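You operate a simulated robot arm through the tools that you are given. There is no shell and no other tool.

Carry out the task below with a simulated two-armed robot. There is one attempt and no reset: what you move stays moved.

TASK
Switch the chiller switch on. Then fetch the yellow flag from the middle shelf of the white shelf unit and set it on the upper shelf over the locker. Then push the room door shut. Then switch the black switch on. Then put one of the striped boxes from the small white table on the shelf under the small white table. Then take the yellow tub on the small white table and put it away on the middle shelf of the white shelf unit. Then switch the stirrer switch on. Then put the light sensor on the white tray. Then press the meter button two times. Keep to this order. Set down upright: striped box, light sensor.
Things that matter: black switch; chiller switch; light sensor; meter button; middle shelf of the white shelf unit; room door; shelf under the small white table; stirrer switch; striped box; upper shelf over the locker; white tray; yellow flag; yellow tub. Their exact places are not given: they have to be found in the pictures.

The check looks at the end state, three seconds after you hand in, the way a careful person would. Anything else that was tipped, shoved, dropped, spilled or broken makes it a failure.

THE ROBOT
Two 7-joint arms with two-finger grippers on one trunk, on a base that moves. Base frame: it is fixed to the floor where the robot stands at the start and does not move with it; the origin is under the middle of the robot, x ahead of it, y to its left, z up; the surface under the hand at the start is at about z = 900. Units: mm, rad, N and s.
The left shoulder is at the start at [50, 191, 1192], the right one opposite. With the tool pointing down near the work surface each hand reaches from about 220 to 740 mm from the robot's upright axis, wherever it stands, measured 20 degrees to its own side. Places, roughly: black switch [-2300, -1900, 1000]; chiller switch [700, -200, 1100]; light sensor [-3500, 1000, 750]; meter button [-3700, 900, 800]; middle shelf of the white shelf unit [700, 1300, 800]; room door [500, -2000, 1000]; shelf under the small white table [-3000, -1900, 300]; stirrer switch [-3300, 900, 800]; striped box (5x5x8 cm) [-2800, -1700, 800]; striped box (6x5x8 cm) [-3100, -1800, 900]; striped box (9x5x8 cm) [-2700, -1700, 800]; upper shelf over the locker (45x18 cm) [-880, 640, 1280]; white tray (22x17x3 cm) [-2500, 3400, 900]; yellow flag (6x3x3 cm) [700, 600, 800]; yellow tub (10x10x4 cm) [-3200, -1700, 800]. Payload 2.69 kg a hand.
The tool frame of a hand sits at the grasp point between the pads (the TCP): z along the fingers, y along the line on which they close. The tips reach 20 mm beyond it. The gripper opens to 100 mm; its body begins 63 mm behind the TCP.
Orientation is told as [roll, pitch, yaw] about the base's x, y, z axes, in that order, counted from this pose: with the fingers straight down and closing along the base's y, the tool's x points along the base's -x, its y along +y and its z along -z.

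THE INTERFACE
- The arms move only by the tool arm_command. It takes "left_rows", "right_rows" or both (then of equal length, played together; a hand with none holds still); each is a list of rows, each a list of 7 numbers: the shift along the base's x, y, z in mm, then the turn, a rotation vector about the base's x, y, z in rad, then the closure in counts, from 0 (fully open) to 255 (shut). In form: [[tx, ty, tz, rx, ry, rz, claw], ...]. A call has 1 to 20 rows; each row is the pose to reach, as a shift and turn from the pose commanded when the call began. Each row takes 0.2 s and may step no farther than 50 mm and 0.15 rad from the row before; otherwise, or with a gripper value out of range, the whole call is refused. A pose out of reach is approached as far as the arm can. The call stops where the force on the tool passes 40 N (or 10 N more than at its start, if that is more) or the arm is blocked; 0.2 s more then pass. The fingers move at their own pace (about 153 mm/s each) and stop on an object; they squeeze with about 39 N. The grip force told is the motor's: it shows also when the fingers shut on nothing. Time passes only in rows, and 0.2 s behind the last, so rows that repeat a pose let the fingers close. It gives the time, the measured TCP pose, the force on the tool (base axes), the opening and the grip force at its end, in the units of the frame above (readings bear some noise), with the torque about the TCP (base axes, N m) and any sound that the robot's microphone picked up.
- Cameras (640 x 400 px; columns grow to the right, rows downward): "scene" is now at [79.2, 74.7, 1352.8]; the picture's right is [0.87, -0.48, 0.00], its down [-0.32, -0.58, -0.75] and it looks along [0.36, 0.65, -0.66] (base axes); focal length 214 px, centre (320, 200). "left" rides on the left gripper at [70, 19, -99] in its tool frame; the picture's right is [-0.26, 0.97, 0.00], its down [-0.75, -0.20, -0.63] and it looks along [-0.61, -0.16, 0.78] (tool axes); focal length 230 px, centre (320, 200). "right" rides on the right gripper at [70, -19, -99] in its tool frame; the picture's right is [0.26, 0.97, 0.00], its down [-0.75, 0.20, -0.63] and it looks along [-0.61, 0.16, 0.78] (tool axes); focal length 230 px, centre (320, 200).
- grab_frame(camera): a new picture of that camera. It takes no simulated time.
- slide_trunk(by): slides the trunk up (or, below 0, down) by that many mm; the arms and the scene camera ride with it, the base frame stays. It gives what a move gives, with no picture.
- base_move(legs): drives the robot by 1 to 6 legs, each [ahead, left, turn to the left] in mm, mm and rad, along the robot's own axes; the way and the turn of a leg run together, so that a leg with both is an arc; at most 1500 mm and 3.142 rad a leg. The arms and the cameras ride along, it lands a little off, and it stops where it bumps. It gives what a move gives.
- aim_head(pan, tilt): turns the head with the scene camera to pan (to the left, within 1.396 rad either way) and tilt (down, from -0.506 to 1.204), counted from straight ahead of the robot. It gives what a move gives.
- locate(camera, pixels): for up to 12 pixels [column, row] of the newest picture of that camera ("zoom" is the newest enlarged one), the place [x, y, z] in the base frame of the surface seen there, good to about 3 mm. It takes no simulated time.
- close_up(camera, box): a new picture of the part [left, top, right, bottom] of that camera's present view, enlarged. It takes no simulated time.
- hand_in(): hands the job in; it is judged then, once.

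Open the grippers and draw the arms clear of the work before you hand the job in, unless the task says otherwise.

The tools are called after "Call:" by a JSON object that holds its "name" and its "arguments". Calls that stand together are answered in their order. arm_command: Moves the arms, as the interface text tells. Its arguments: {"type":"object","properties":{"left_rows":{"type":"array"},"right_rows":{"type":"array"}},"required":[]} The other tools are called the same way: slide_trunk (by) moves the trunk up or down; base_move (legs) drives the base; aim_head (pan, tilt) turns the head that bears the scene camera; grab_frame (camera) takes a picture; locate (camera, pixels) gives the place of the surface under pixels of a picture; close_up (camera, box) takes an enlarged picture of a part of a camera's view; hand_in () hands the job in.

At the start:

```text
t: 0.0
left_ee_pos: [287.8, 405.7, 999.2]
left_ee_rot: [0.0, -0.001, 0.002]
left_wrist_force: [0.1, 0.3, 0.3]
left_moment: [-0.01, -0.01, 0.01]
left_opening: 100.3
left_finger_force: 0.0
right_ee_pos: [438.5, 69.5, 1000.3]
right_ee_rot: [0.001, 0.0, -0.001]
right_wrist_force: [0.4, -0.2, 1.0]
right_moment: [0.03, 0.02, 0.0]
right_opening: 100.2
right_finger_force: 0.1
trunk travel left (down, up): [-250.0, 73.0]
robot x, y, heading: [0.7, 3.2, -0.003]
head pan, tilt (commanded): [1.065, 0.726]
```

scene: 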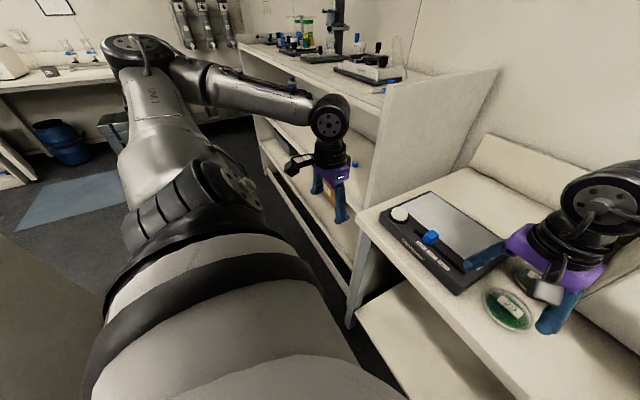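
right: 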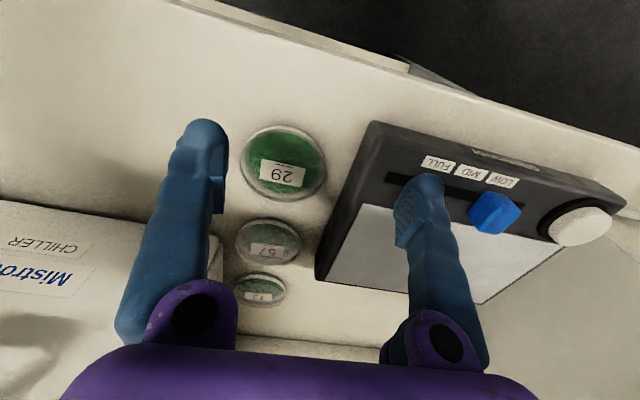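
left: 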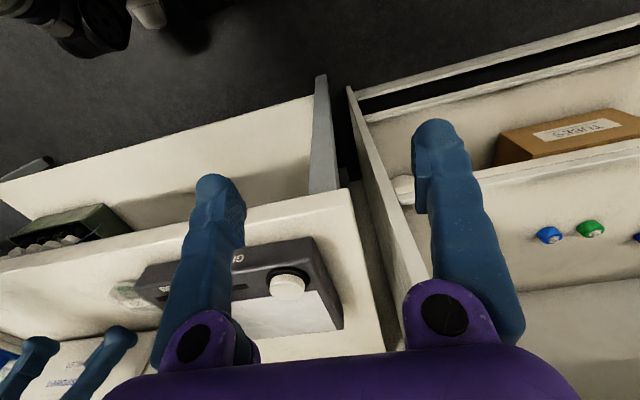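

I start by looking around: the head goes to straight ahead and a bit right to find the chiller switch.

Call:
{"name": "aim_head", "arguments": {"pan": -0.2, "tilt": 0.5}}

Call:
{"name": "grab_frame", "arguments": {"camera": "scene"}}

```text
t: 1.4
left_ee_pos: [288.5, 406.3, 1000.4]
left_ee_rot: [0.001, -0.002, 0.001]
left_wrist_force: [0.2, -0.2, -0.5]
left_moment: [-0.02, -0.04, -0.01]
left_opening: 100.1
left_finger_force: 0.1
right_ee_pos: [439.9, 69.2, 999.0]
right_ee_rot: [0.0, 0.0, 0.0]
right_wrist_force: [0.0, 0.6, -1.3]
right_moment: [-0.02, 0.02, 0.0]
right_opening: 100.1
right_finger_force: 0.0
trunk travel left (down, up): [-250.0, 73.0]
robot x, y, heading: [0.1, 1.9, -0.002]
head pan, tilt (commanded): [-0.201, 0.499]
```

```text
taken
```

scene: 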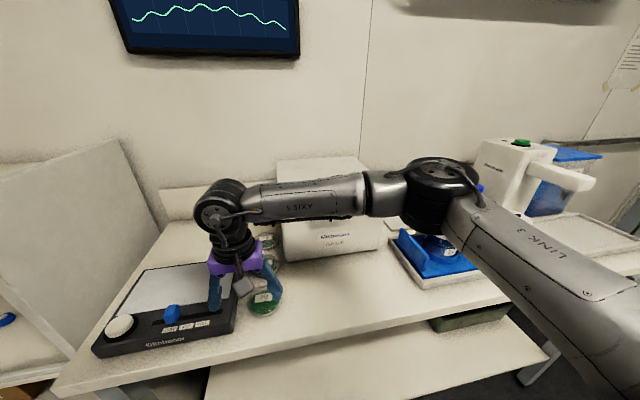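

The chiller seems to be the white box at (325,215); I zoom in to find its switch.

Call:
{"name": "close_up", "arguments": {"camera": "scene", "box": [240, 140, 560, 340]}}

Call:
{"name": "close_up", "arguments": {"camera": "scene", "box": [440, 100, 640, 225]}}

```text
2.00 times, centred on (400, 240) of scene
```

zoom: 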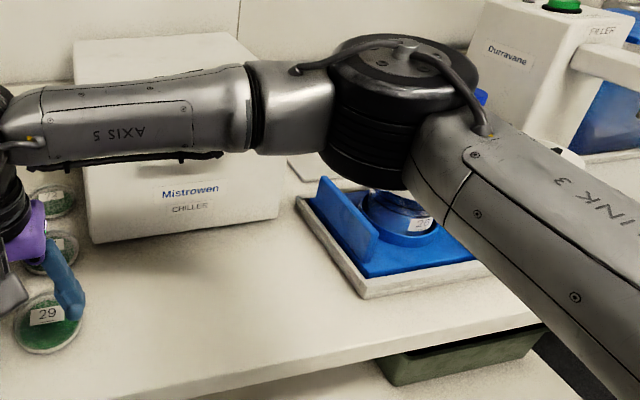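

```text
3.20 times, centred on (540, 162) of scene
```

zoom: 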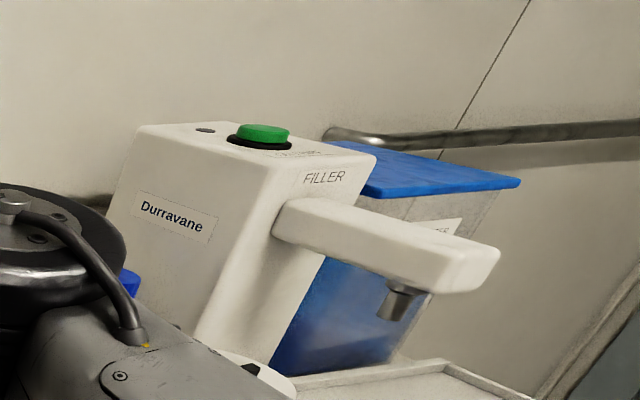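

The arm hides the chiller's surroundings. I locate some points on the box and then draw the right arm back to see behind it.

Call:
{"name": "locate", "arguments": {"camera": "scene", "pixels": [[288, 168], [350, 166], [290, 258], [378, 245], [334, 236], [480, 188], [440, 260], [522, 143], [265, 200], [170, 315]]}}

Call:
{"name": "arm_command", "arguments": {"right_rows": [[-40, -20, 20, 0, 0, 0, 0], [-80, -50, 40, 0, 0, 0, 0], [-120, -80, 60, 0, 0, 0, 0], [-150, -120, 80, 0, 0, 0, 0], [-180, -160, 80, 0, 0, 0, 0], [-200, -200, 80, 0, 0, 0, 0], [-200, -240, 80, 0, 0, 0, 0]]}}

Call:
{"name": "grab_frame", "arguments": {"camera": "scene"}}

```text
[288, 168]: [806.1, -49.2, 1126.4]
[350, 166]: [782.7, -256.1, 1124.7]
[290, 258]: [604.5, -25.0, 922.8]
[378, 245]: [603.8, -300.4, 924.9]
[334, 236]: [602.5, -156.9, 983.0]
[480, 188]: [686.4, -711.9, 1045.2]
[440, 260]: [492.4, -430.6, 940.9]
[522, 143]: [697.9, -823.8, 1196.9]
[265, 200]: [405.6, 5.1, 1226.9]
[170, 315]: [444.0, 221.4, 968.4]
```

```text
refused: row 2 steps farther than a row can; nothing moved
```

```text
taken
```

scene: 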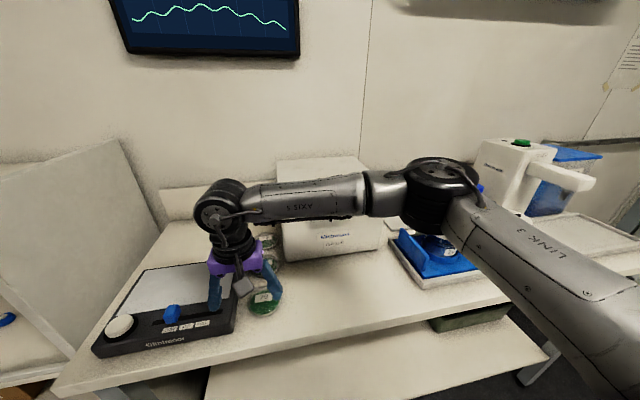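

The step was too long; I repeat with smaller steps to draw the right hand back and up.

Call:
{"name": "arm_command", "arguments": {"right_rows": [[-30, -20, 20, 0, 0, 0, 0], [-60, -40, 40, 0, 0, 0, 0], [-90, -60, 60, 0, 0, 0, 0], [-120, -85, 80, 0, 0, 0, 0], [-145, -120, 80, 0, 0, 0, 0], [-170, -155, 80, 0, 0, 0, 0], [-190, -190, 80, 0, 0, 0, 0], [-200, -230, 80, 0, 0, 0, 0], [-200, -270, 80, 0, 0, 0, 0]]}}

Call:
{"name": "grab_frame", "arguments": {"camera": "scene"}}

Call:
{"name": "grab_frame", "arguments": {"camera": "right"}}

```text
t: 3.4
left_ee_pos: [286.8, 403.7, 1001.0]
left_ee_rot: [0.0, -0.003, 0.002]
left_wrist_force: [0.1, -0.5, 0.3]
left_moment: [0.02, 0.0, 0.02]
left_opening: 100.2
left_finger_force: 0.0
right_ee_pos: [257.2, -197.0, 1087.9]
right_ee_rot: [0.001, 0.002, 0.0]
right_wrist_force: [0.3, -0.4, -0.2]
right_moment: [0.01, -0.02, -0.01]
right_opening: 99.8
right_finger_force: 0.1
right hand out of reach, approached as far as the arm can: row 8, 9
trunk travel left (down, up): [-250.0, 73.0]
robot x, y, heading: [-0.5, -1.9, 0.002]
head pan, tilt (commanded): [-0.201, 0.499]
```

```text
taken
```

scene: 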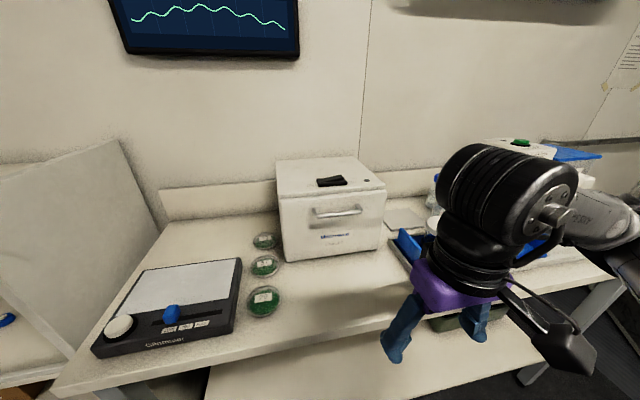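

```text
taken
```

right: 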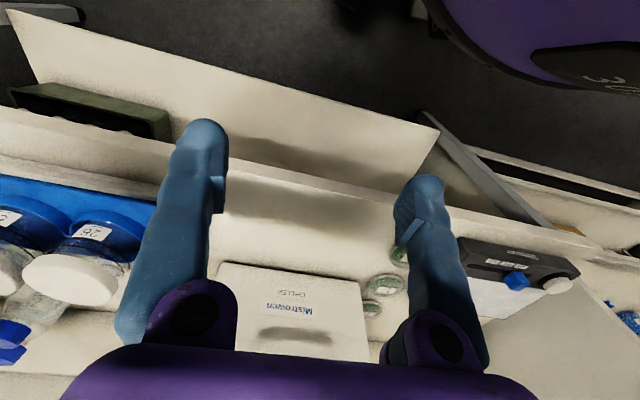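

The chiller has a black rocker on its top at (332,181). I zoom in on it.

Call:
{"name": "close_up", "arguments": {"camera": "scene", "box": [268, 145, 396, 225]}}

Call:
{"name": "locate", "arguments": {"camera": "zoom", "pixels": [[260, 180], [290, 190], [320, 180], [345, 175], [395, 170], [290, 170], [350, 185], [305, 183], [335, 178]]}}

```text
5.00 times, centred on (332, 185) of scene
```

zoom: 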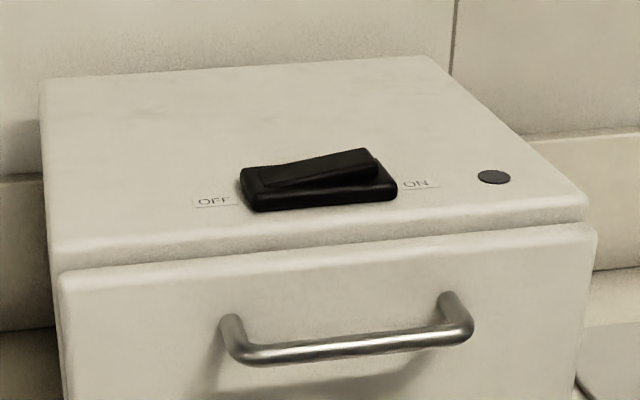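

```text
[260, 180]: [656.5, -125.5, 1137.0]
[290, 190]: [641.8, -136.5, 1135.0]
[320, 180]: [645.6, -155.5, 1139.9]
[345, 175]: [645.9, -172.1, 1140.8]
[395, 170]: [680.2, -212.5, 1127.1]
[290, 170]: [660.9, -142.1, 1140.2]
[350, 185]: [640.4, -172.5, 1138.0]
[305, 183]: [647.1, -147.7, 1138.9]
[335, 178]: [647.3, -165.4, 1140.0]
```

The rocker's ON end (right, toward -y) stands up, so it must be pressed down. I locate more points of the raised end.

Call:
{"name": "locate", "arguments": {"camera": "zoom", "pixels": [[370, 160], [360, 165], [375, 170], [365, 155], [350, 160], [330, 162], [255, 175], [270, 172], [388, 190], [250, 200], [380, 205], [420, 185]]}}

```text
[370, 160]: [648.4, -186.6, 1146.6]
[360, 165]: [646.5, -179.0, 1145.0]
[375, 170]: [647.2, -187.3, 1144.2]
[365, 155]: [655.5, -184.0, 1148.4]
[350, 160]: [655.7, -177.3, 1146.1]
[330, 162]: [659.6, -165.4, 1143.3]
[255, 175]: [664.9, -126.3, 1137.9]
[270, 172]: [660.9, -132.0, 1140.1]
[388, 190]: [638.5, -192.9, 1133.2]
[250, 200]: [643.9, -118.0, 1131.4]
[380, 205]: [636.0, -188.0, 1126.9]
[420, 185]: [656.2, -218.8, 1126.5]
```

I close the right fingers, raise the hand and bring it over the raised ON end at about [652,-184].

Call:
{"name": "arm_command", "arguments": {"right_rows": [[0, 0, 44, 0, 0, 0, 255], [0, 0, 88, 0, 0, 0, 255], [0, 0, 130, 0, 0, 0, 255], [45, 0, 130, 0, 0, 0, 255], [90, 0, 130, 0, 0, 0, 255], [135, 0, 130, 0, 0, 0, 255], [180, 0, 130, 0, 0, 0, 255], [225, 4, 130, 0, 0, 0, 255], [270, 8, 130, 0, 0, 0, 255], [310, 12, 130, 0, 0, 0, 255], [350, 13, 130, 0, 0, 0, 255], [395, 13, 130, 0, 0, 0, 255]]}}

Call:
{"name": "grab_frame", "arguments": {"camera": "scene"}}

Call:
{"name": "grab_frame", "arguments": {"camera": "right"}}

```text
t: 6.0
left_ee_pos: [287.8, 408.1, 998.5]
left_ee_rot: [-0.004, -0.002, 0.003]
left_wrist_force: [-0.6, 0.7, -0.6]
left_moment: [-0.05, -0.02, 0.0]
left_opening: 99.9
left_finger_force: 0.1
right_ee_pos: [651.3, -180.4, 1217.8]
right_ee_rot: [-0.005, -0.002, 0.003]
right_wrist_force: [-0.2, 0.6, -0.2]
right_moment: [-0.1, -0.02, 0.02]
right_opening: 0.2
right_finger_force: 29.1
trunk travel left (down, up): [-250.0, 73.0]
robot x, y, heading: [2.1, -0.3, 0.005]
head pan, tilt (commanded): [-0.201, 0.499]
```

```text
taken
```

scene: 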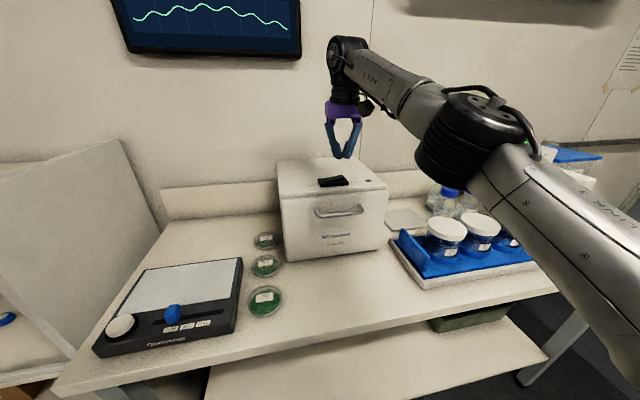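

```text
taken
```

right: 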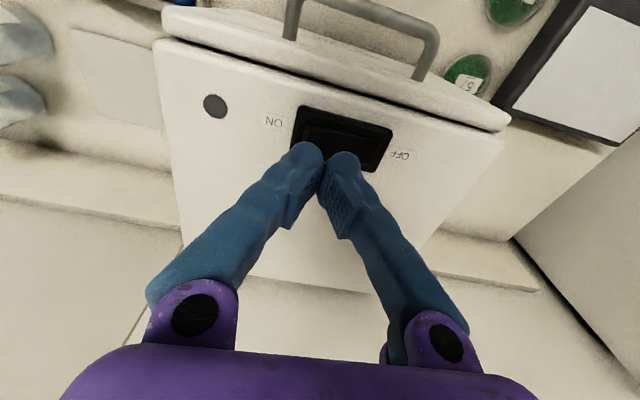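

The tips are over the rocker. I shift slightly toward the ON end and descend gently onto it.

Call:
{"name": "arm_command", "arguments": {"right_rows": [[0, -5, -30, 0, 0, 0, 255], [0, -5, -45, 0, 0, 0, 255], [0, -5, -52, 0, 0, 0, 255], [0, -5, -57, 0, 0, 0, 255], [0, -5, -61, 0, 0, 0, 255], [0, -5, -64, 0, 0, 0, 255]]}}

Call:
{"name": "close_up", "arguments": {"camera": "scene", "box": [268, 145, 396, 225]}}

```text
t: 7.4
left_ee_pos: [287.9, 406.3, 1000.4]
left_ee_rot: [0.0, -0.002, 0.002]
left_wrist_force: [0.0, 0.4, 0.2]
left_moment: [0.0, 0.01, 0.01]
left_opening: 99.8
left_finger_force: 0.0
right_ee_pos: [651.5, -186.7, 1154.6]
right_ee_rot: [0.002, -0.005, -0.001]
right_wrist_force: [1.0, -1.0, 7.2]
right_moment: [0.06, -0.05, 0.05]
right_opening: 0.2
right_finger_force: 29.7
trunk travel left (down, up): [-250.0, 73.0]
robot x, y, heading: [-1.5, -5.0, -0.001]
head pan, tilt (commanded): [-0.201, 0.499]
heard: click
```

```text
5.00 times, centred on (332, 185) of scene
```

zoom: 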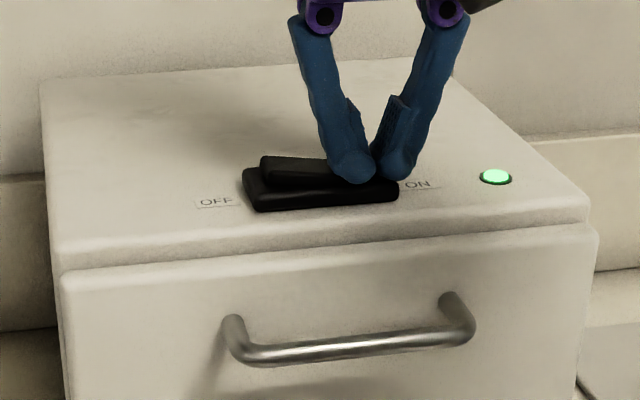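

There was a click and the green lamp lit: the chiller is on. I lift off and draw the right hand back.

Call:
{"name": "arm_command", "arguments": {"right_rows": [[0, 0, 40, 0, 0, 0, 255], [0, 0, 70, 0, 0, 0, 255], [-45, 0, 70, 0, 0, 0, 255], [-90, 0, 70, 0, 0, 0, 200], [-135, -5, 70, 0, 0, 0, 100], [-180, -10, 70, 0, 0, 0, 0], [-225, -15, 70, 0, 0, 0, 0], [-270, -20, 70, 0, 0, 0, 0], [-310, -25, 70, 0, 0, 0, 0], [-340, -50, 70, 0, 0, 0, 0], [-360, -80, 70, 0, 0, 0, 0]]}}

Call:
{"name": "aim_head", "arguments": {"pan": 0.9, "tilt": 0.5}}

Call:
{"name": "grab_frame", "arguments": {"camera": "scene"}}

Call:
{"name": "grab_frame", "arguments": {"camera": "left"}}

```text
t: 9.8
left_ee_pos: [288.1, 404.4, 999.8]
left_ee_rot: [0.001, -0.001, 0.003]
left_wrist_force: [-0.9, 0.5, 0.5]
left_moment: [0.0, -0.01, -0.01]
left_opening: 100.1
left_finger_force: 0.0
right_ee_pos: [289.3, -267.8, 1222.4]
right_ee_rot: [0.003, -0.002, 0.001]
right_wrist_force: [-0.8, 0.0, -0.4]
right_moment: [0.01, -0.02, 0.02]
right_opening: 100.0
right_finger_force: 0.1
trunk travel left (down, up): [-250.0, 73.0]
robot x, y, heading: [-3.1, 1.9, -0.002]
head pan, tilt (commanded): [-0.201, 0.499]
```

```text
t: 11.2
left_ee_pos: [288.1, 405.3, 1000.5]
left_ee_rot: [0.0, -0.002, 0.002]
left_wrist_force: [0.5, -0.9, 0.5]
left_moment: [-0.01, -0.01, -0.02]
left_opening: 100.0
left_finger_force: 0.0
right_ee_pos: [290.7, -266.3, 1222.9]
right_ee_rot: [-0.001, 0.0, 0.0]
right_wrist_force: [-0.5, -0.1, 0.3]
right_moment: [-0.02, -0.02, 0.0]
right_opening: 99.9
right_finger_force: 0.0
trunk travel left (down, up): [-250.0, 73.0]
robot x, y, heading: [-0.0, -0.1, -0.002]
head pan, tilt (commanded): [0.901, 0.499]
```

```text
taken
```

scene: 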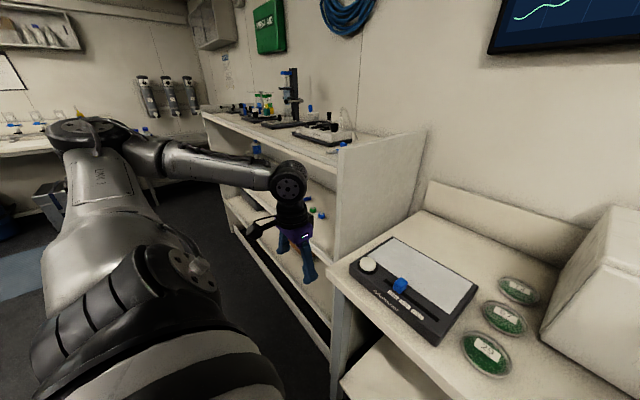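

```text
taken
```

left: 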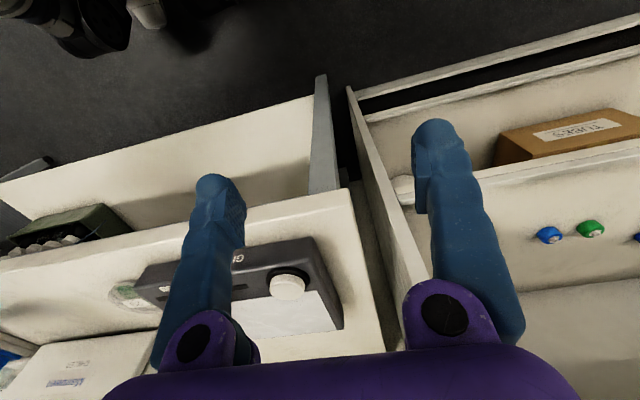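

The shelf unit lies to the left, with small flags on its middle shelf. I locate its edges before driving.

Call:
{"name": "locate", "arguments": {"camera": "scene", "pixels": [[335, 155], [425, 130], [202, 112], [325, 250], [312, 211], [322, 216], [228, 202], [232, 140], [330, 290], [260, 215], [300, 195]]}}

Call:
{"name": "close_up", "arguments": {"camera": "scene", "box": [190, 60, 430, 210]}}

```text
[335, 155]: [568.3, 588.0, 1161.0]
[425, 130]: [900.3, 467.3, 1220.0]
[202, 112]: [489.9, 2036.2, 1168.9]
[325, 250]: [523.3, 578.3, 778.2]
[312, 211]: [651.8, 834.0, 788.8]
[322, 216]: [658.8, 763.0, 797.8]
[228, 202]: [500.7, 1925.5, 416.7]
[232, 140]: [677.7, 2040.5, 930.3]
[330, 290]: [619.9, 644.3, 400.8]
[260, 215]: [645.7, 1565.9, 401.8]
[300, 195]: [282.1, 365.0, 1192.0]
```

```text
2.67 times, centred on (310, 135) of scene
```

zoom: 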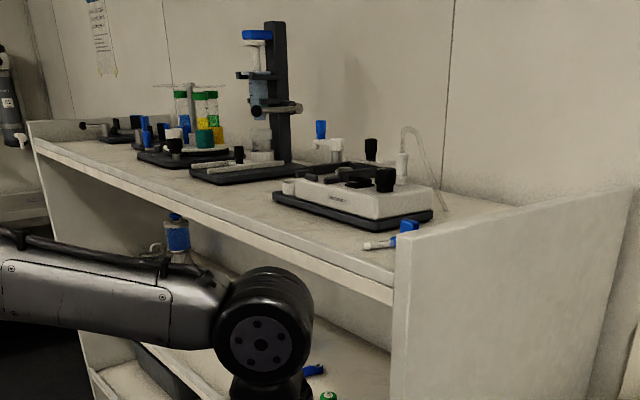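

The shelf unit's front is at x≈500–520, from y≈575 to 2040, middle shelf at z≈780. I drive back a little and left along it to look in.

Call:
{"name": "base_move", "arguments": {"legs": [[-100, 0, 0], [0, 800, 0]]}}

Call:
{"name": "aim_head", "arguments": {"pan": -0.25, "tilt": 0.75}}

Call:
{"name": "grab_frame", "arguments": {"camera": "scene"}}

```text
t: 19.4
left_ee_pos: [177.9, 1211.7, 1000.6]
left_ee_rot: [0.0, -0.002, 0.016]
left_wrist_force: [0.4, 0.4, -0.4]
left_moment: [-0.01, -0.02, 0.02]
left_opening: 100.0
left_finger_force: 0.0
right_ee_pos: [189.7, 540.1, 1221.9]
right_ee_rot: [0.0, -0.001, 0.014]
right_wrist_force: [-0.1, 0.1, 0.3]
right_moment: [-0.02, -0.02, -0.05]
right_opening: 100.2
right_finger_force: 0.0
trunk travel left (down, up): [-250.0, 73.0]
robot x, y, heading: [-105.3, 800.9, 0.011]
head pan, tilt (commanded): [0.901, 0.499]
```

```text
t: 20.7
left_ee_pos: [177.5, 1212.3, 999.7]
left_ee_rot: [0.001, -0.002, 0.015]
left_wrist_force: [-0.4, 0.1, 0.2]
left_moment: [0.01, 0.0, 0.01]
left_opening: 100.2
left_finger_force: 0.0
right_ee_pos: [189.6, 540.2, 1222.6]
right_ee_rot: [0.001, 0.001, 0.015]
right_wrist_force: [0.7, -0.5, 0.0]
right_moment: [0.01, -0.03, 0.01]
right_opening: 100.0
right_finger_force: 0.0
trunk travel left (down, up): [-250.0, 73.0]
robot x, y, heading: [-105.0, 800.6, 0.011]
head pan, tilt (commanded): [-0.25, 0.75]
```

```text
taken
```

scene: 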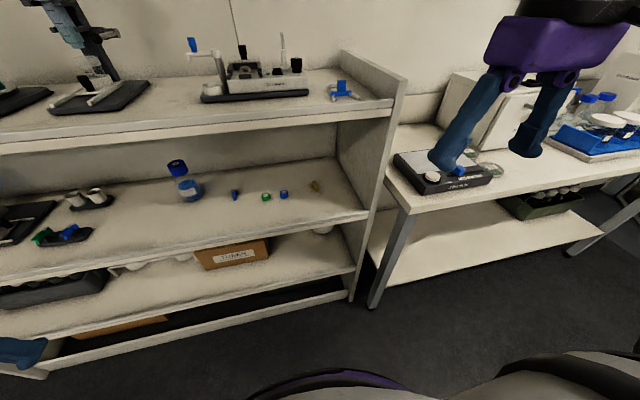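

The middle shelf shows a blue-cap bottle, blue and green things, and a small yellowish object at (316,186). I zoom in and locate.

Call:
{"name": "close_up", "arguments": {"camera": "scene", "box": [210, 140, 370, 240]}}

Call:
{"name": "locate", "arguments": {"camera": "scene", "pixels": [[316, 186], [283, 195], [266, 197], [236, 195], [185, 185], [300, 210], [350, 212], [345, 125], [360, 200], [320, 160]]}}

```text
4.00 times, centred on (290, 190) of scene
```

zoom: 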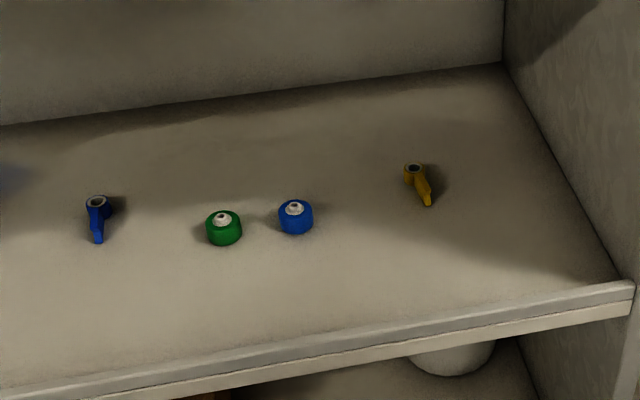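

```text
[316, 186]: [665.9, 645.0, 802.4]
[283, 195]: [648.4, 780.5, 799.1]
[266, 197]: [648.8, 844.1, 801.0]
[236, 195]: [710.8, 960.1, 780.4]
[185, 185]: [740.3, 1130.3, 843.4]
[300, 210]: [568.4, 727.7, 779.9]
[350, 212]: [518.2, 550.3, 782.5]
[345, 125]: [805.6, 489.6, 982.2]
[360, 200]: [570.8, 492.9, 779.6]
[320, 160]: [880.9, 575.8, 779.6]
```

The yellow flag is at about [666,645,802]. I locate more of its points on an even closer picture.

Call:
{"name": "close_up", "arguments": {"camera": "scene", "box": [300, 172, 332, 192]}}

Call:
{"name": "locate", "arguments": {"camera": "zoom", "pixels": [[280, 200], [320, 240], [350, 280], [300, 260], [400, 300], [260, 240], [240, 300], [340, 320], [300, 190], [330, 200]]}}

```text
16.00 times, centred on (316, 182) of scene
```

zoom: 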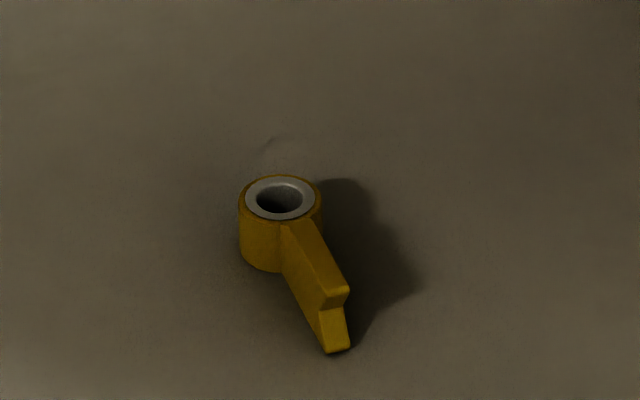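

```text
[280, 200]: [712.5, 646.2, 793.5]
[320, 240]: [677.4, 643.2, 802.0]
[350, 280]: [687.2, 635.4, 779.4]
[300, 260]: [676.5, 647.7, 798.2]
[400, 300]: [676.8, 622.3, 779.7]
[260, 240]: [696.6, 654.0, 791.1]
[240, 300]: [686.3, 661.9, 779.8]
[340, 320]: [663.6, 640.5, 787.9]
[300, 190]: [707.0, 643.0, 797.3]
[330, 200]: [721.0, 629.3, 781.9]
```

The flag is a ring (center ≈[706,650], z 780–804) with a tail toward -x. I plan a tilted approach with the right hand, so I drive closer and lower the trunk so that the arm goes in beneath the upper shelf.

Call:
{"name": "locate", "arguments": {"camera": "scene", "pixels": [[300, 112], [300, 117], [300, 121], [300, 124], [300, 130], [350, 104], [390, 110], [380, 180], [345, 225]]}}

Call:
{"name": "base_move", "arguments": {"legs": [[110, -20, -0.011]]}}

Call:
{"name": "slide_trunk", "arguments": {"by": -190}}

Call:
{"name": "grab_frame", "arguments": {"camera": "scene"}}

```text
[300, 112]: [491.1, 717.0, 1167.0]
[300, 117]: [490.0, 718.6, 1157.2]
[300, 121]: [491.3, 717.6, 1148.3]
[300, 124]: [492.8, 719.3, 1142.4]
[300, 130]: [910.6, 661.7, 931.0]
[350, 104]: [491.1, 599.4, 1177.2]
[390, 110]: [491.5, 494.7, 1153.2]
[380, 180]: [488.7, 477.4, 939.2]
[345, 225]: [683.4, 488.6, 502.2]
```

```text
t: 21.9
left_ee_pos: [290.0, 1190.4, 999.6]
left_ee_rot: [-0.002, -0.003, 0.004]
left_wrist_force: [-0.1, 0.0, -0.1]
left_moment: [0.03, 0.04, -0.03]
left_opening: 99.8
left_finger_force: 0.0
right_ee_pos: [296.8, 520.1, 1222.5]
right_ee_rot: [0.001, -0.001, 0.004]
right_wrist_force: [-0.7, 0.0, -0.6]
right_moment: [0.0, 0.02, -0.01]
right_opening: 100.1
right_finger_force: 0.1
trunk travel left (down, up): [-250.0, 73.0]
robot x, y, heading: [3.2, 785.0, 0.006]
head pan, tilt (commanded): [-0.25, 0.75]
```

```text
t: 24.0
left_ee_pos: [290.1, 1191.2, 810.4]
left_ee_rot: [0.0, -0.001, 0.006]
left_wrist_force: [0.9, -0.5, 0.0]
left_moment: [-0.03, 0.0, 0.0]
left_opening: 99.9
left_finger_force: 0.1
right_ee_pos: [296.3, 519.1, 1032.4]
right_ee_rot: [0.0, -0.001, 0.005]
right_wrist_force: [0.0, -0.2, 0.3]
right_moment: [0.03, 0.01, 0.0]
right_opening: 100.2
right_finger_force: 0.0
trunk travel left (down, up): [-60.0, 263.0]
robot x, y, heading: [2.8, 786.8, 0.005]
head pan, tilt (commanded): [-0.25, 0.75]
```

```text
taken
```

scene: 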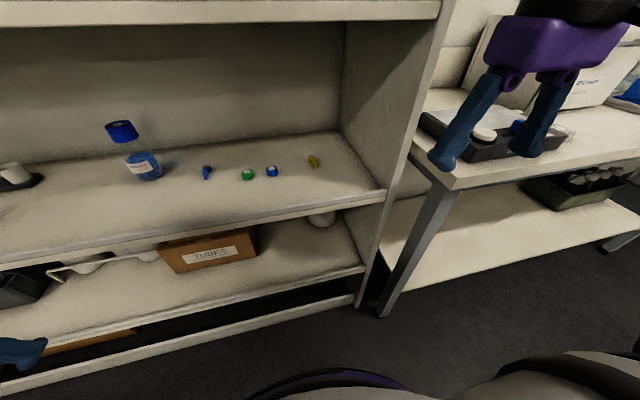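

The upper shelf's underside is at about z=1140, front x≈490. I look closer at the flag from here.

Call:
{"name": "close_up", "arguments": {"camera": "scene", "box": [290, 145, 338, 175]}}

Call:
{"name": "locate", "arguments": {"camera": "zoom", "pixels": [[280, 160], [300, 150], [265, 180], [300, 185], [320, 210], [330, 240], [345, 225], [310, 235], [290, 200], [360, 260]]}}

```text
13.33 times, centred on (314, 160) of scene
```

zoom: 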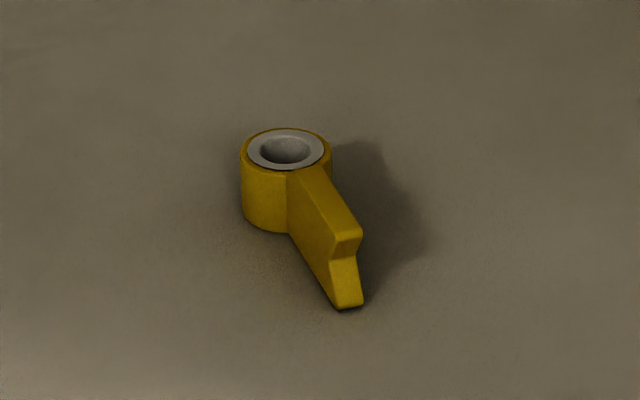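

```text
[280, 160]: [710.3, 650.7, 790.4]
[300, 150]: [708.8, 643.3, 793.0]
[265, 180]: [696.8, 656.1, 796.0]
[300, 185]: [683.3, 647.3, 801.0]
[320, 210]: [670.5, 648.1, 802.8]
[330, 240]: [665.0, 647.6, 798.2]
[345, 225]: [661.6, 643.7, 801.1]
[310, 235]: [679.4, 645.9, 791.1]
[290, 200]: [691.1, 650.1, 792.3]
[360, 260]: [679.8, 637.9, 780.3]
```

The ring centre is about [704,650] with z 780–804. I pitch the right hand about 43° forward-down and bring it into the shelf opening in front of the flag.

Call:
{"name": "arm_command", "arguments": {"right_rows": [[10, 25, -10, 0, -0.15, 0, 0], [20, 50, -20, 0, -0.3, 0, 0], [30, 75, -30, 0, -0.45, 0, 0], [40, 100, -40, 0, -0.6, 0, 0], [60, 130, -55, 0, -0.75, 0, 0], [100, 130, -75, 0, -0.75, 0, 0], [140, 130, -95, 0, -0.75, 0, 0], [180, 130, -115, 0, -0.75, 0, 0], [220, 130, -135, 0, -0.75, 0, 0], [264, 130, -145, 0, -0.75, 0, 0]]}}

Call:
{"name": "grab_frame", "arguments": {"camera": "scene"}}

Call:
{"name": "grab_frame", "arguments": {"camera": "right"}}

```text
t: 26.2
left_ee_pos: [289.5, 1191.0, 809.7]
left_ee_rot: [0.0, -0.001, 0.007]
left_wrist_force: [-0.2, -0.2, -0.6]
left_moment: [0.0, 0.01, 0.02]
left_opening: 100.2
left_finger_force: 0.1
right_ee_pos: [558.6, 646.4, 888.6]
right_ee_rot: [-0.005, -0.75, 0.007]
right_wrist_force: [0.2, 0.1, -0.5]
right_moment: [-0.01, 0.03, -0.06]
right_opening: 99.9
right_finger_force: 0.1
trunk travel left (down, up): [-60.0, 263.0]
robot x, y, heading: [1.0, 783.1, 0.003]
head pan, tilt (commanded): [-0.25, 0.75]
```

```text
taken
```

scene: 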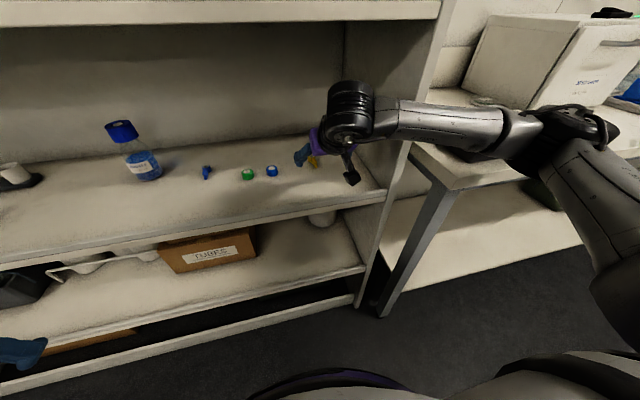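

```text
taken
```

right: 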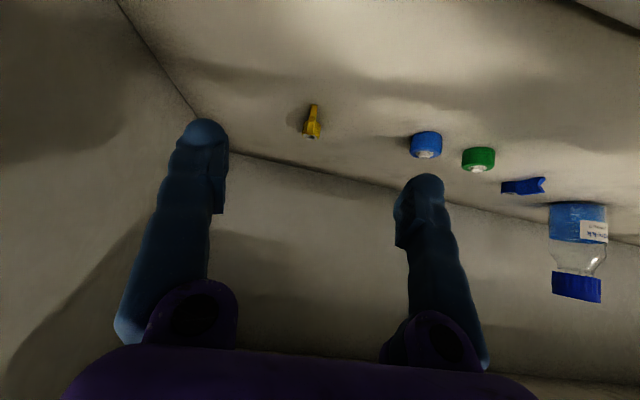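

The flag is visible between the fingers. I check where the forearm and elbow are relative to the side panel before going further in.

Call:
{"name": "locate", "arguments": {"camera": "scene", "pixels": [[350, 100], [390, 115], [420, 120], [450, 120], [490, 125], [530, 130], [575, 115], [420, 140], [350, 178], [400, 150]]}}

Call:
{"name": "locate", "arguments": {"camera": "right", "pixels": [[313, 110], [312, 130], [425, 145], [478, 158], [305, 128], [320, 128]]}}

```text
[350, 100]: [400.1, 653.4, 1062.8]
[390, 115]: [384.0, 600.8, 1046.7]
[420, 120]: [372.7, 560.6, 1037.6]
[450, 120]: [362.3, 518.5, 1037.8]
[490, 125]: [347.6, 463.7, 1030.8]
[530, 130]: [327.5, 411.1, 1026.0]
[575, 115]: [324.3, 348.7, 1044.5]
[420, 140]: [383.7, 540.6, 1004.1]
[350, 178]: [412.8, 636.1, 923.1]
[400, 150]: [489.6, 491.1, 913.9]
```

```text
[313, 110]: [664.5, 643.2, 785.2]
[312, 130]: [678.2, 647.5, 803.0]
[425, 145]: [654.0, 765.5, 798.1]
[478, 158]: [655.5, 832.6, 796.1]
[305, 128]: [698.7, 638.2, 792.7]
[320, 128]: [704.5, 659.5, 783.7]
```

The forearm would pass close to the panel corner at (490,490). I shift the base back 60 and left 80 so the arm goes in straighter.

Call:
{"name": "base_move", "arguments": {"legs": [[-60, 80, 0]]}}

Call:
{"name": "grab_frame", "arguments": {"camera": "right"}}

```text
t: 27.6
left_ee_pos: [228.9, 1273.1, 810.3]
left_ee_rot: [-0.002, -0.001, 0.005]
left_wrist_force: [-0.7, -0.3, -0.1]
left_moment: [0.01, -0.01, -0.01]
left_opening: 99.9
left_finger_force: 0.0
right_ee_pos: [498.2, 727.8, 888.0]
right_ee_rot: [-0.005, -0.752, 0.005]
right_wrist_force: [-0.3, -1.1, 0.3]
right_moment: [0.01, 0.02, -0.01]
right_opening: 100.0
right_finger_force: 0.0
trunk travel left (down, up): [-60.0, 263.0]
robot x, y, heading: [-55.9, 865.7, 0.007]
head pan, tilt (commanded): [-0.25, 0.75]
```

```text
taken
```

right: 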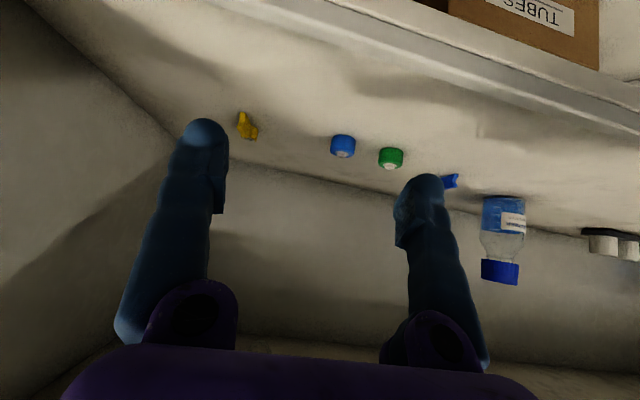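

Now I bring the hand over the flag at about [698,649,855] in small steps and look again.

Call:
{"name": "arm_command", "arguments": {"right_rows": [[30, -25, 0, 0, 0, 0, 0], [60, -50, 0, 0, 0, 0, 0], [95, -75, -5, 0, 0, 0, 0], [135, -78, -15, 0, 0, 0, 0], [170, -78, -25, 0, 0, 0, 0], [200, -78, -33, 0, 0, 0, 0]]}}

Call:
{"name": "grab_frame", "arguments": {"camera": "right"}}

Call:
{"name": "grab_frame", "arguments": {"camera": "scene"}}

```text
t: 29.0
left_ee_pos: [230.3, 1270.9, 809.8]
left_ee_rot: [0.0, -0.001, 0.005]
left_wrist_force: [-0.4, -0.2, -0.4]
left_moment: [0.0, 0.01, -0.01]
left_opening: 100.0
left_finger_force: 0.1
right_ee_pos: [698.5, 648.4, 856.3]
right_ee_rot: [-0.004, -0.751, 0.006]
right_wrist_force: [0.1, -0.2, -0.4]
right_moment: [-0.03, -0.01, -0.02]
right_opening: 100.2
right_finger_force: 0.0
trunk travel left (down, up): [-60.0, 263.0]
robot x, y, heading: [-56.9, 862.9, 0.006]
head pan, tilt (commanded): [-0.25, 0.75]
```

```text
taken
```

right: 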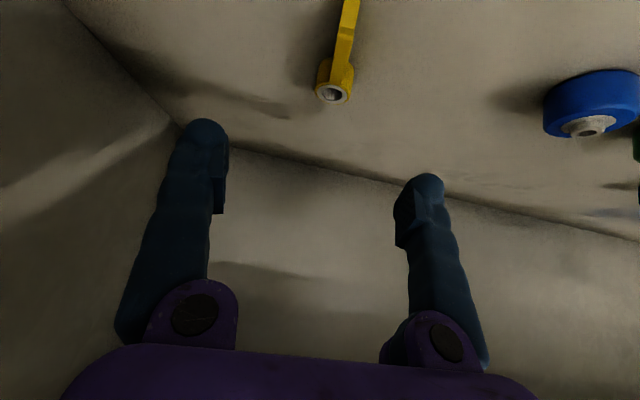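

```text
taken
```

scene: 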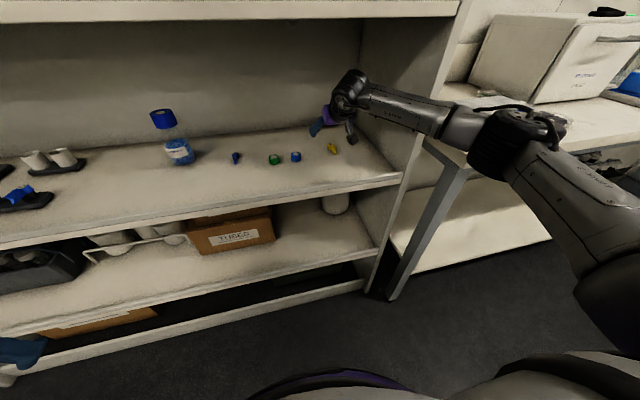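

I verify the flag's ring position with this camera.

Call:
{"name": "locate", "arguments": {"camera": "right", "pixels": [[335, 92], [325, 85], [350, 80], [345, 40], [322, 92], [352, 92], [335, 103]]}}

```text
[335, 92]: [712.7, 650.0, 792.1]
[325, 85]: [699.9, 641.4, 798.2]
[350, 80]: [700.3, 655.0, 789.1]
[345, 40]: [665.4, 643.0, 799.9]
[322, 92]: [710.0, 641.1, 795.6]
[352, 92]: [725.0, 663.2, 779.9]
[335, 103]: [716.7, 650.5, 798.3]
```

The ring is centred near [706,650]. I descend onto it with the fingers open on both sides.

Call:
{"name": "arm_command", "arguments": {"right_rows": [[2, 1, -15, 0, 0, 0, 0], [4, 1, -30, 0, 0, 0, 0], [6, 1, -42, 0, 0, 0, 0], [6, 1, -50, 0, 0, 0, 0], [6, 1, -55, 0, 0, 0, 0]]}}

Call:
{"name": "grab_frame", "arguments": {"camera": "right"}}

Call:
{"name": "close_up", "arguments": {"camera": "scene", "box": [250, 50, 410, 150]}}

```text
t: 30.2
left_ee_pos: [230.7, 1271.4, 809.7]
left_ee_rot: [0.001, -0.002, 0.005]
left_wrist_force: [-0.4, -0.4, -1.1]
left_moment: [0.01, -0.03, 0.02]
left_opening: 99.9
left_finger_force: 0.1
right_ee_pos: [703.5, 651.6, 800.1]
right_ee_rot: [-0.004, -0.75, 0.005]
right_wrist_force: [0.4, 0.9, 0.1]
right_moment: [0.01, -0.02, 0.0]
right_opening: 100.0
right_finger_force: 0.0
trunk travel left (down, up): [-60.0, 263.0]
robot x, y, heading: [-55.6, 865.2, 0.01]
head pan, tilt (commanded): [-0.25, 0.75]
```

```text
taken
```

right: 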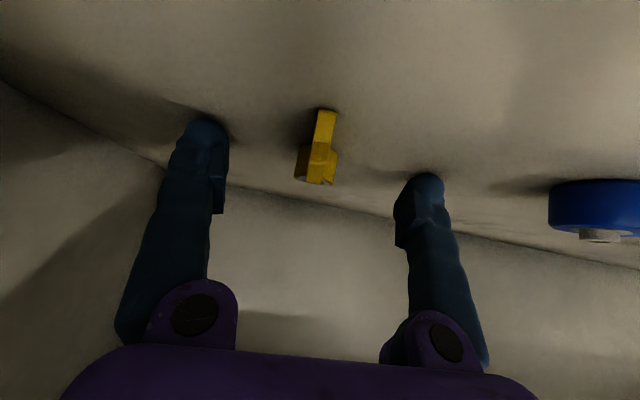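

```text
4.00 times, centred on (330, 100) of scene
```

zoom: 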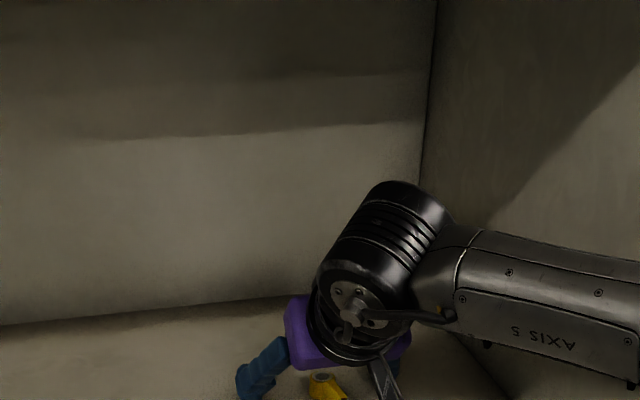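

The flag sits centered between the tips (around (318,150)). I close the gripper.

Call:
{"name": "arm_command", "arguments": {"right_rows": [[0, 0, 0, 0, 0, 0, 128], [0, 0, 0, 0, 0, 0, 255], [0, 0, 0, 0, 0, 0, 255], [0, 0, 0, 0, 0, 0, 255]]}}

Call:
{"name": "grab_frame", "arguments": {"camera": "right"}}

```text
t: 31.2
left_ee_pos: [229.4, 1272.2, 810.3]
left_ee_rot: [-0.001, -0.002, 0.004]
left_wrist_force: [-0.5, -0.9, 0.7]
left_moment: [-0.01, 0.0, 0.01]
left_opening: 99.7
left_finger_force: 0.1
right_ee_pos: [703.3, 651.2, 801.9]
right_ee_rot: [-0.003, -0.752, 0.004]
right_wrist_force: [-0.2, 1.4, 3.9]
right_moment: [0.1, -0.04, 0.01]
right_opening: 18.4
right_finger_force: 38.9
trunk travel left (down, up): [-60.0, 263.0]
robot x, y, heading: [-58.5, 867.3, 0.008]
head pan, tilt (commanded): [-0.25, 0.75]
```

```text
taken
```

right: 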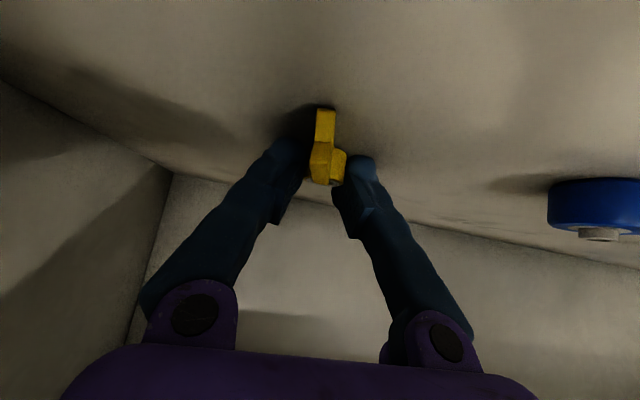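

The flag is gripped (opening 18.4). I lift it and draw it back out of the shelf.

Call:
{"name": "arm_command", "arguments": {"right_rows": [[0, 0, 15, 0, 0, 0, 255], [0, 0, 35, 0, 0, 0, 255], [-5, 0, 60, 0, 0, 0, 255], [-30, 0, 80, 0, 0, 0, 255], [-70, 10, 90, 0, 0, 0, 255], [-110, 25, 95, 0, 0, 0, 255], [-150, 40, 100, 0, 0, 0, 255], [-190, 50, 100, 0, 0, 0, 255], [-235, 50, 100, 0, 0, 0, 255], [-280, 50, 100, 0, 0, 0, 255], [-325, 50, 100, 0, 0, 0, 255]]}}

Call:
{"name": "grab_frame", "arguments": {"camera": "right"}}

Call:
{"name": "grab_frame", "arguments": {"camera": "scene"}}

```text
t: 33.6
left_ee_pos: [228.9, 1272.4, 810.6]
left_ee_rot: [0.001, -0.001, 0.004]
left_wrist_force: [0.0, 0.5, 0.1]
left_moment: [0.0, -0.03, -0.03]
left_opening: 100.1
left_finger_force: 0.0
right_ee_pos: [378.1, 702.9, 897.7]
right_ee_rot: [-0.003, -0.752, 0.007]
right_wrist_force: [-0.3, -0.2, 0.7]
right_moment: [0.01, 0.0, 0.01]
right_opening: 18.4
right_finger_force: 39.4
trunk travel left (down, up): [-60.0, 263.0]
robot x, y, heading: [-56.8, 864.0, 0.001]
head pan, tilt (commanded): [-0.25, 0.75]
```

```text
taken
```

right: 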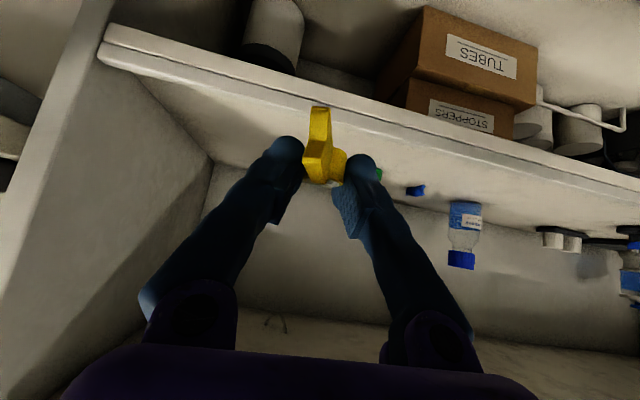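

```text
taken
```

scene: 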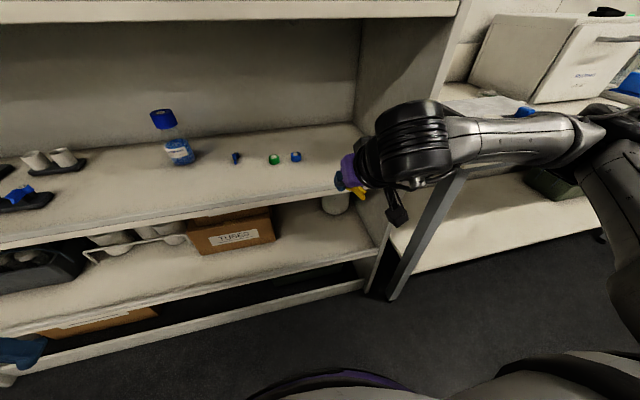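

The flag is held. I back up 100 mm, turn left to see behind me, and raise the trunk.

Call:
{"name": "base_move", "arguments": {"legs": [[-100, 0, 0], [0, 0, 1.57]]}}

Call:
{"name": "slide_trunk", "arguments": {"by": 190}}

Call:
{"name": "aim_head", "arguments": {"pan": 1.2, "tilt": 0.3}}

Call:
{"name": "grab_frame", "arguments": {"camera": "scene"}}

```text
t: 38.6
left_ee_pos: [-567.6, 1142.6, 809.9]
left_ee_rot: [0.001, -0.002, 1.595]
left_wrist_force: [0.1, -0.4, 0.2]
left_moment: [0.07, -0.01, 0.01]
left_opening: 100.0
left_finger_force: 0.2
right_ee_pos: [-1.4, 1304.5, 898.3]
right_ee_rot: [-0.004, -0.75, 1.594]
right_wrist_force: [-0.5, 1.5, 0.3]
right_moment: [0.0, 0.01, 0.0]
right_opening: 18.4
right_finger_force: 39.1
trunk travel left (down, up): [-60.0, 263.0]
robot x, y, heading: [-156.8, 862.0, 1.591]
head pan, tilt (commanded): [-0.25, 0.75]
```

```text
t: 40.7
left_ee_pos: [-567.0, 1143.4, 999.6]
left_ee_rot: [0.001, 0.0, 1.594]
left_wrist_force: [0.5, 0.3, 0.8]
left_moment: [-0.01, -0.04, 0.01]
left_opening: 99.8
left_finger_force: 0.0
right_ee_pos: [-1.9, 1304.5, 1087.8]
right_ee_rot: [-0.004, -0.75, 1.595]
right_wrist_force: [0.4, -0.2, -0.8]
right_moment: [-0.03, 0.0, 0.02]
right_opening: 18.1
right_finger_force: 38.8
trunk travel left (down, up): [-250.0, 73.0]
robot x, y, heading: [-153.6, 866.6, 1.593]
head pan, tilt (commanded): [-0.25, 0.75]
```

```text
t: 42.2
left_ee_pos: [-568.9, 1144.2, 999.1]
left_ee_rot: [-0.001, 0.0, 1.593]
left_wrist_force: [0.5, 0.9, -0.1]
left_moment: [0.02, 0.04, 0.01]
left_opening: 99.9
left_finger_force: 0.0
right_ee_pos: [-1.4, 1304.5, 1088.6]
right_ee_rot: [-0.004, -0.75, 1.594]
right_wrist_force: [0.0, -0.3, -0.2]
right_moment: [0.01, 0.0, 0.01]
right_opening: 18.3
right_finger_force: 39.2
trunk travel left (down, up): [-250.0, 73.0]
robot x, y, heading: [-156.3, 866.4, 1.589]
head pan, tilt (commanded): [1.201, 0.3]
```

```text
taken
```

scene: 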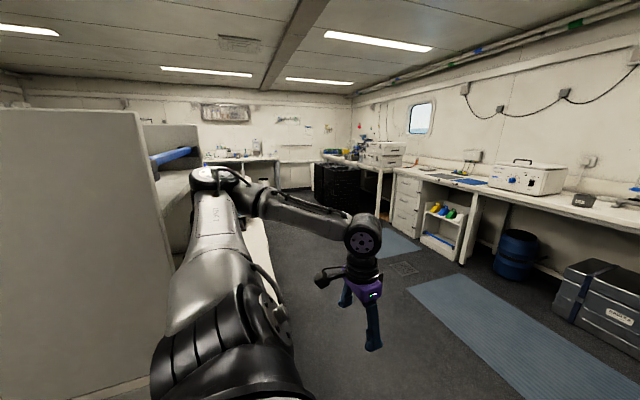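

A beige panel is at the left, near the expected locker. I locate its surfaces.

Call:
{"name": "locate", "arguments": {"camera": "scene", "pixels": [[70, 200], [140, 120], [20, 120], [170, 130], [180, 200], [170, 155], [190, 135], [130, 300], [265, 230], [205, 155]]}}

Call:
{"name": "aim_head", "arguments": {"pan": 1.39, "tilt": 0.2}}

Call:
{"name": "grab_frame", "arguments": {"camera": "scene"}}

```text
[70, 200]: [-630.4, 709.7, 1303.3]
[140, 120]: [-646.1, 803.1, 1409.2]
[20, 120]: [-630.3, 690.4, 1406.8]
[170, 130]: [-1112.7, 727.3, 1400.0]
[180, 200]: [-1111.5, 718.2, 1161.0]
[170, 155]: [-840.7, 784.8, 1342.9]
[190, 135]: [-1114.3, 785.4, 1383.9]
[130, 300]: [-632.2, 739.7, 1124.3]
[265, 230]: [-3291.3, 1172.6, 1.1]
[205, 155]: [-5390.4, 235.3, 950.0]
```

```text
t: 43.0
left_ee_pos: [-567.8, 1143.9, 999.5]
left_ee_rot: [-0.001, -0.003, 1.594]
left_wrist_force: [0.9, -1.0, 0.4]
left_moment: [-0.01, 0.0, -0.01]
left_opening: 100.3
left_finger_force: 0.0
right_ee_pos: [-1.0, 1304.4, 1087.1]
right_ee_rot: [-0.003, -0.751, 1.593]
right_wrist_force: [0.4, 0.4, -0.1]
right_moment: [0.03, 0.02, 0.0]
right_opening: 18.3
right_finger_force: 38.9
trunk travel left (down, up): [-250.0, 73.0]
robot x, y, heading: [-157.0, 862.0, 1.595]
head pan, tilt (commanded): [1.389, 0.201]
```

```text
taken
```

scene: 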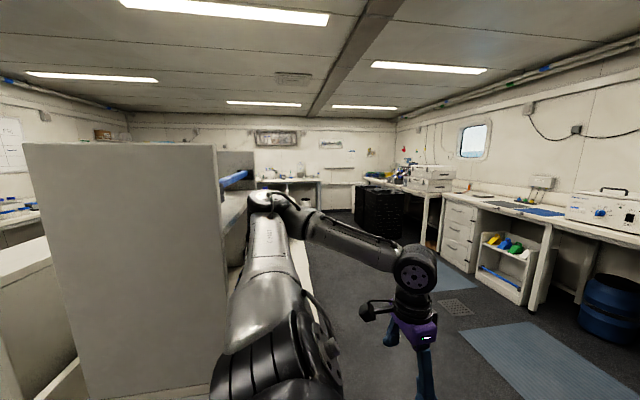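

The unit's side panels are at x≈-630 and -1112, opening toward +y (front at y≈800), with a blue bar across. I look ahead (+y) to check the driving space.

Call:
{"name": "aim_head", "arguments": {"pan": 0.4, "tilt": 0.4}}

Call:
{"name": "grab_frame", "arguments": {"camera": "scene"}}

Call:
{"name": "locate", "arguments": {"camera": "scene", "pixels": [[320, 200], [200, 250], [400, 200], [100, 250], [300, 300], [450, 250], [250, 200], [150, 200]]}}

```text
t: 44.2
left_ee_pos: [-568.1, 1144.0, 1001.1]
left_ee_rot: [0.0, -0.001, 1.595]
left_wrist_force: [-1.0, -0.4, -0.1]
left_moment: [-0.01, 0.0, -0.04]
left_opening: 100.1
left_finger_force: 0.0
right_ee_pos: [-1.1, 1304.6, 1088.4]
right_ee_rot: [-0.005, -0.75, 1.593]
right_wrist_force: [0.6, -0.3, 0.5]
right_moment: [-0.04, 0.01, -0.04]
right_opening: 18.4
right_finger_force: 39.4
trunk travel left (down, up): [-250.0, 73.0]
robot x, y, heading: [-157.6, 861.1, 1.596]
head pan, tilt (commanded): [0.4, 0.4]
```

```text
taken
```

scene: 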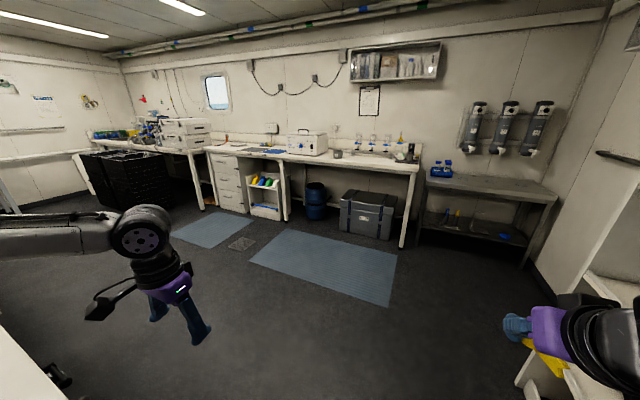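

```text
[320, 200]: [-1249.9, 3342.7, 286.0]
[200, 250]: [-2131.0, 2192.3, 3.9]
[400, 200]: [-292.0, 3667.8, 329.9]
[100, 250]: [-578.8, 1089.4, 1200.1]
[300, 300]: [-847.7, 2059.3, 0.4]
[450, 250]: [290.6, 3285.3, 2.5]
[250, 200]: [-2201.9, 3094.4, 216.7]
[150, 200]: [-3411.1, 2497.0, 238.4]
```

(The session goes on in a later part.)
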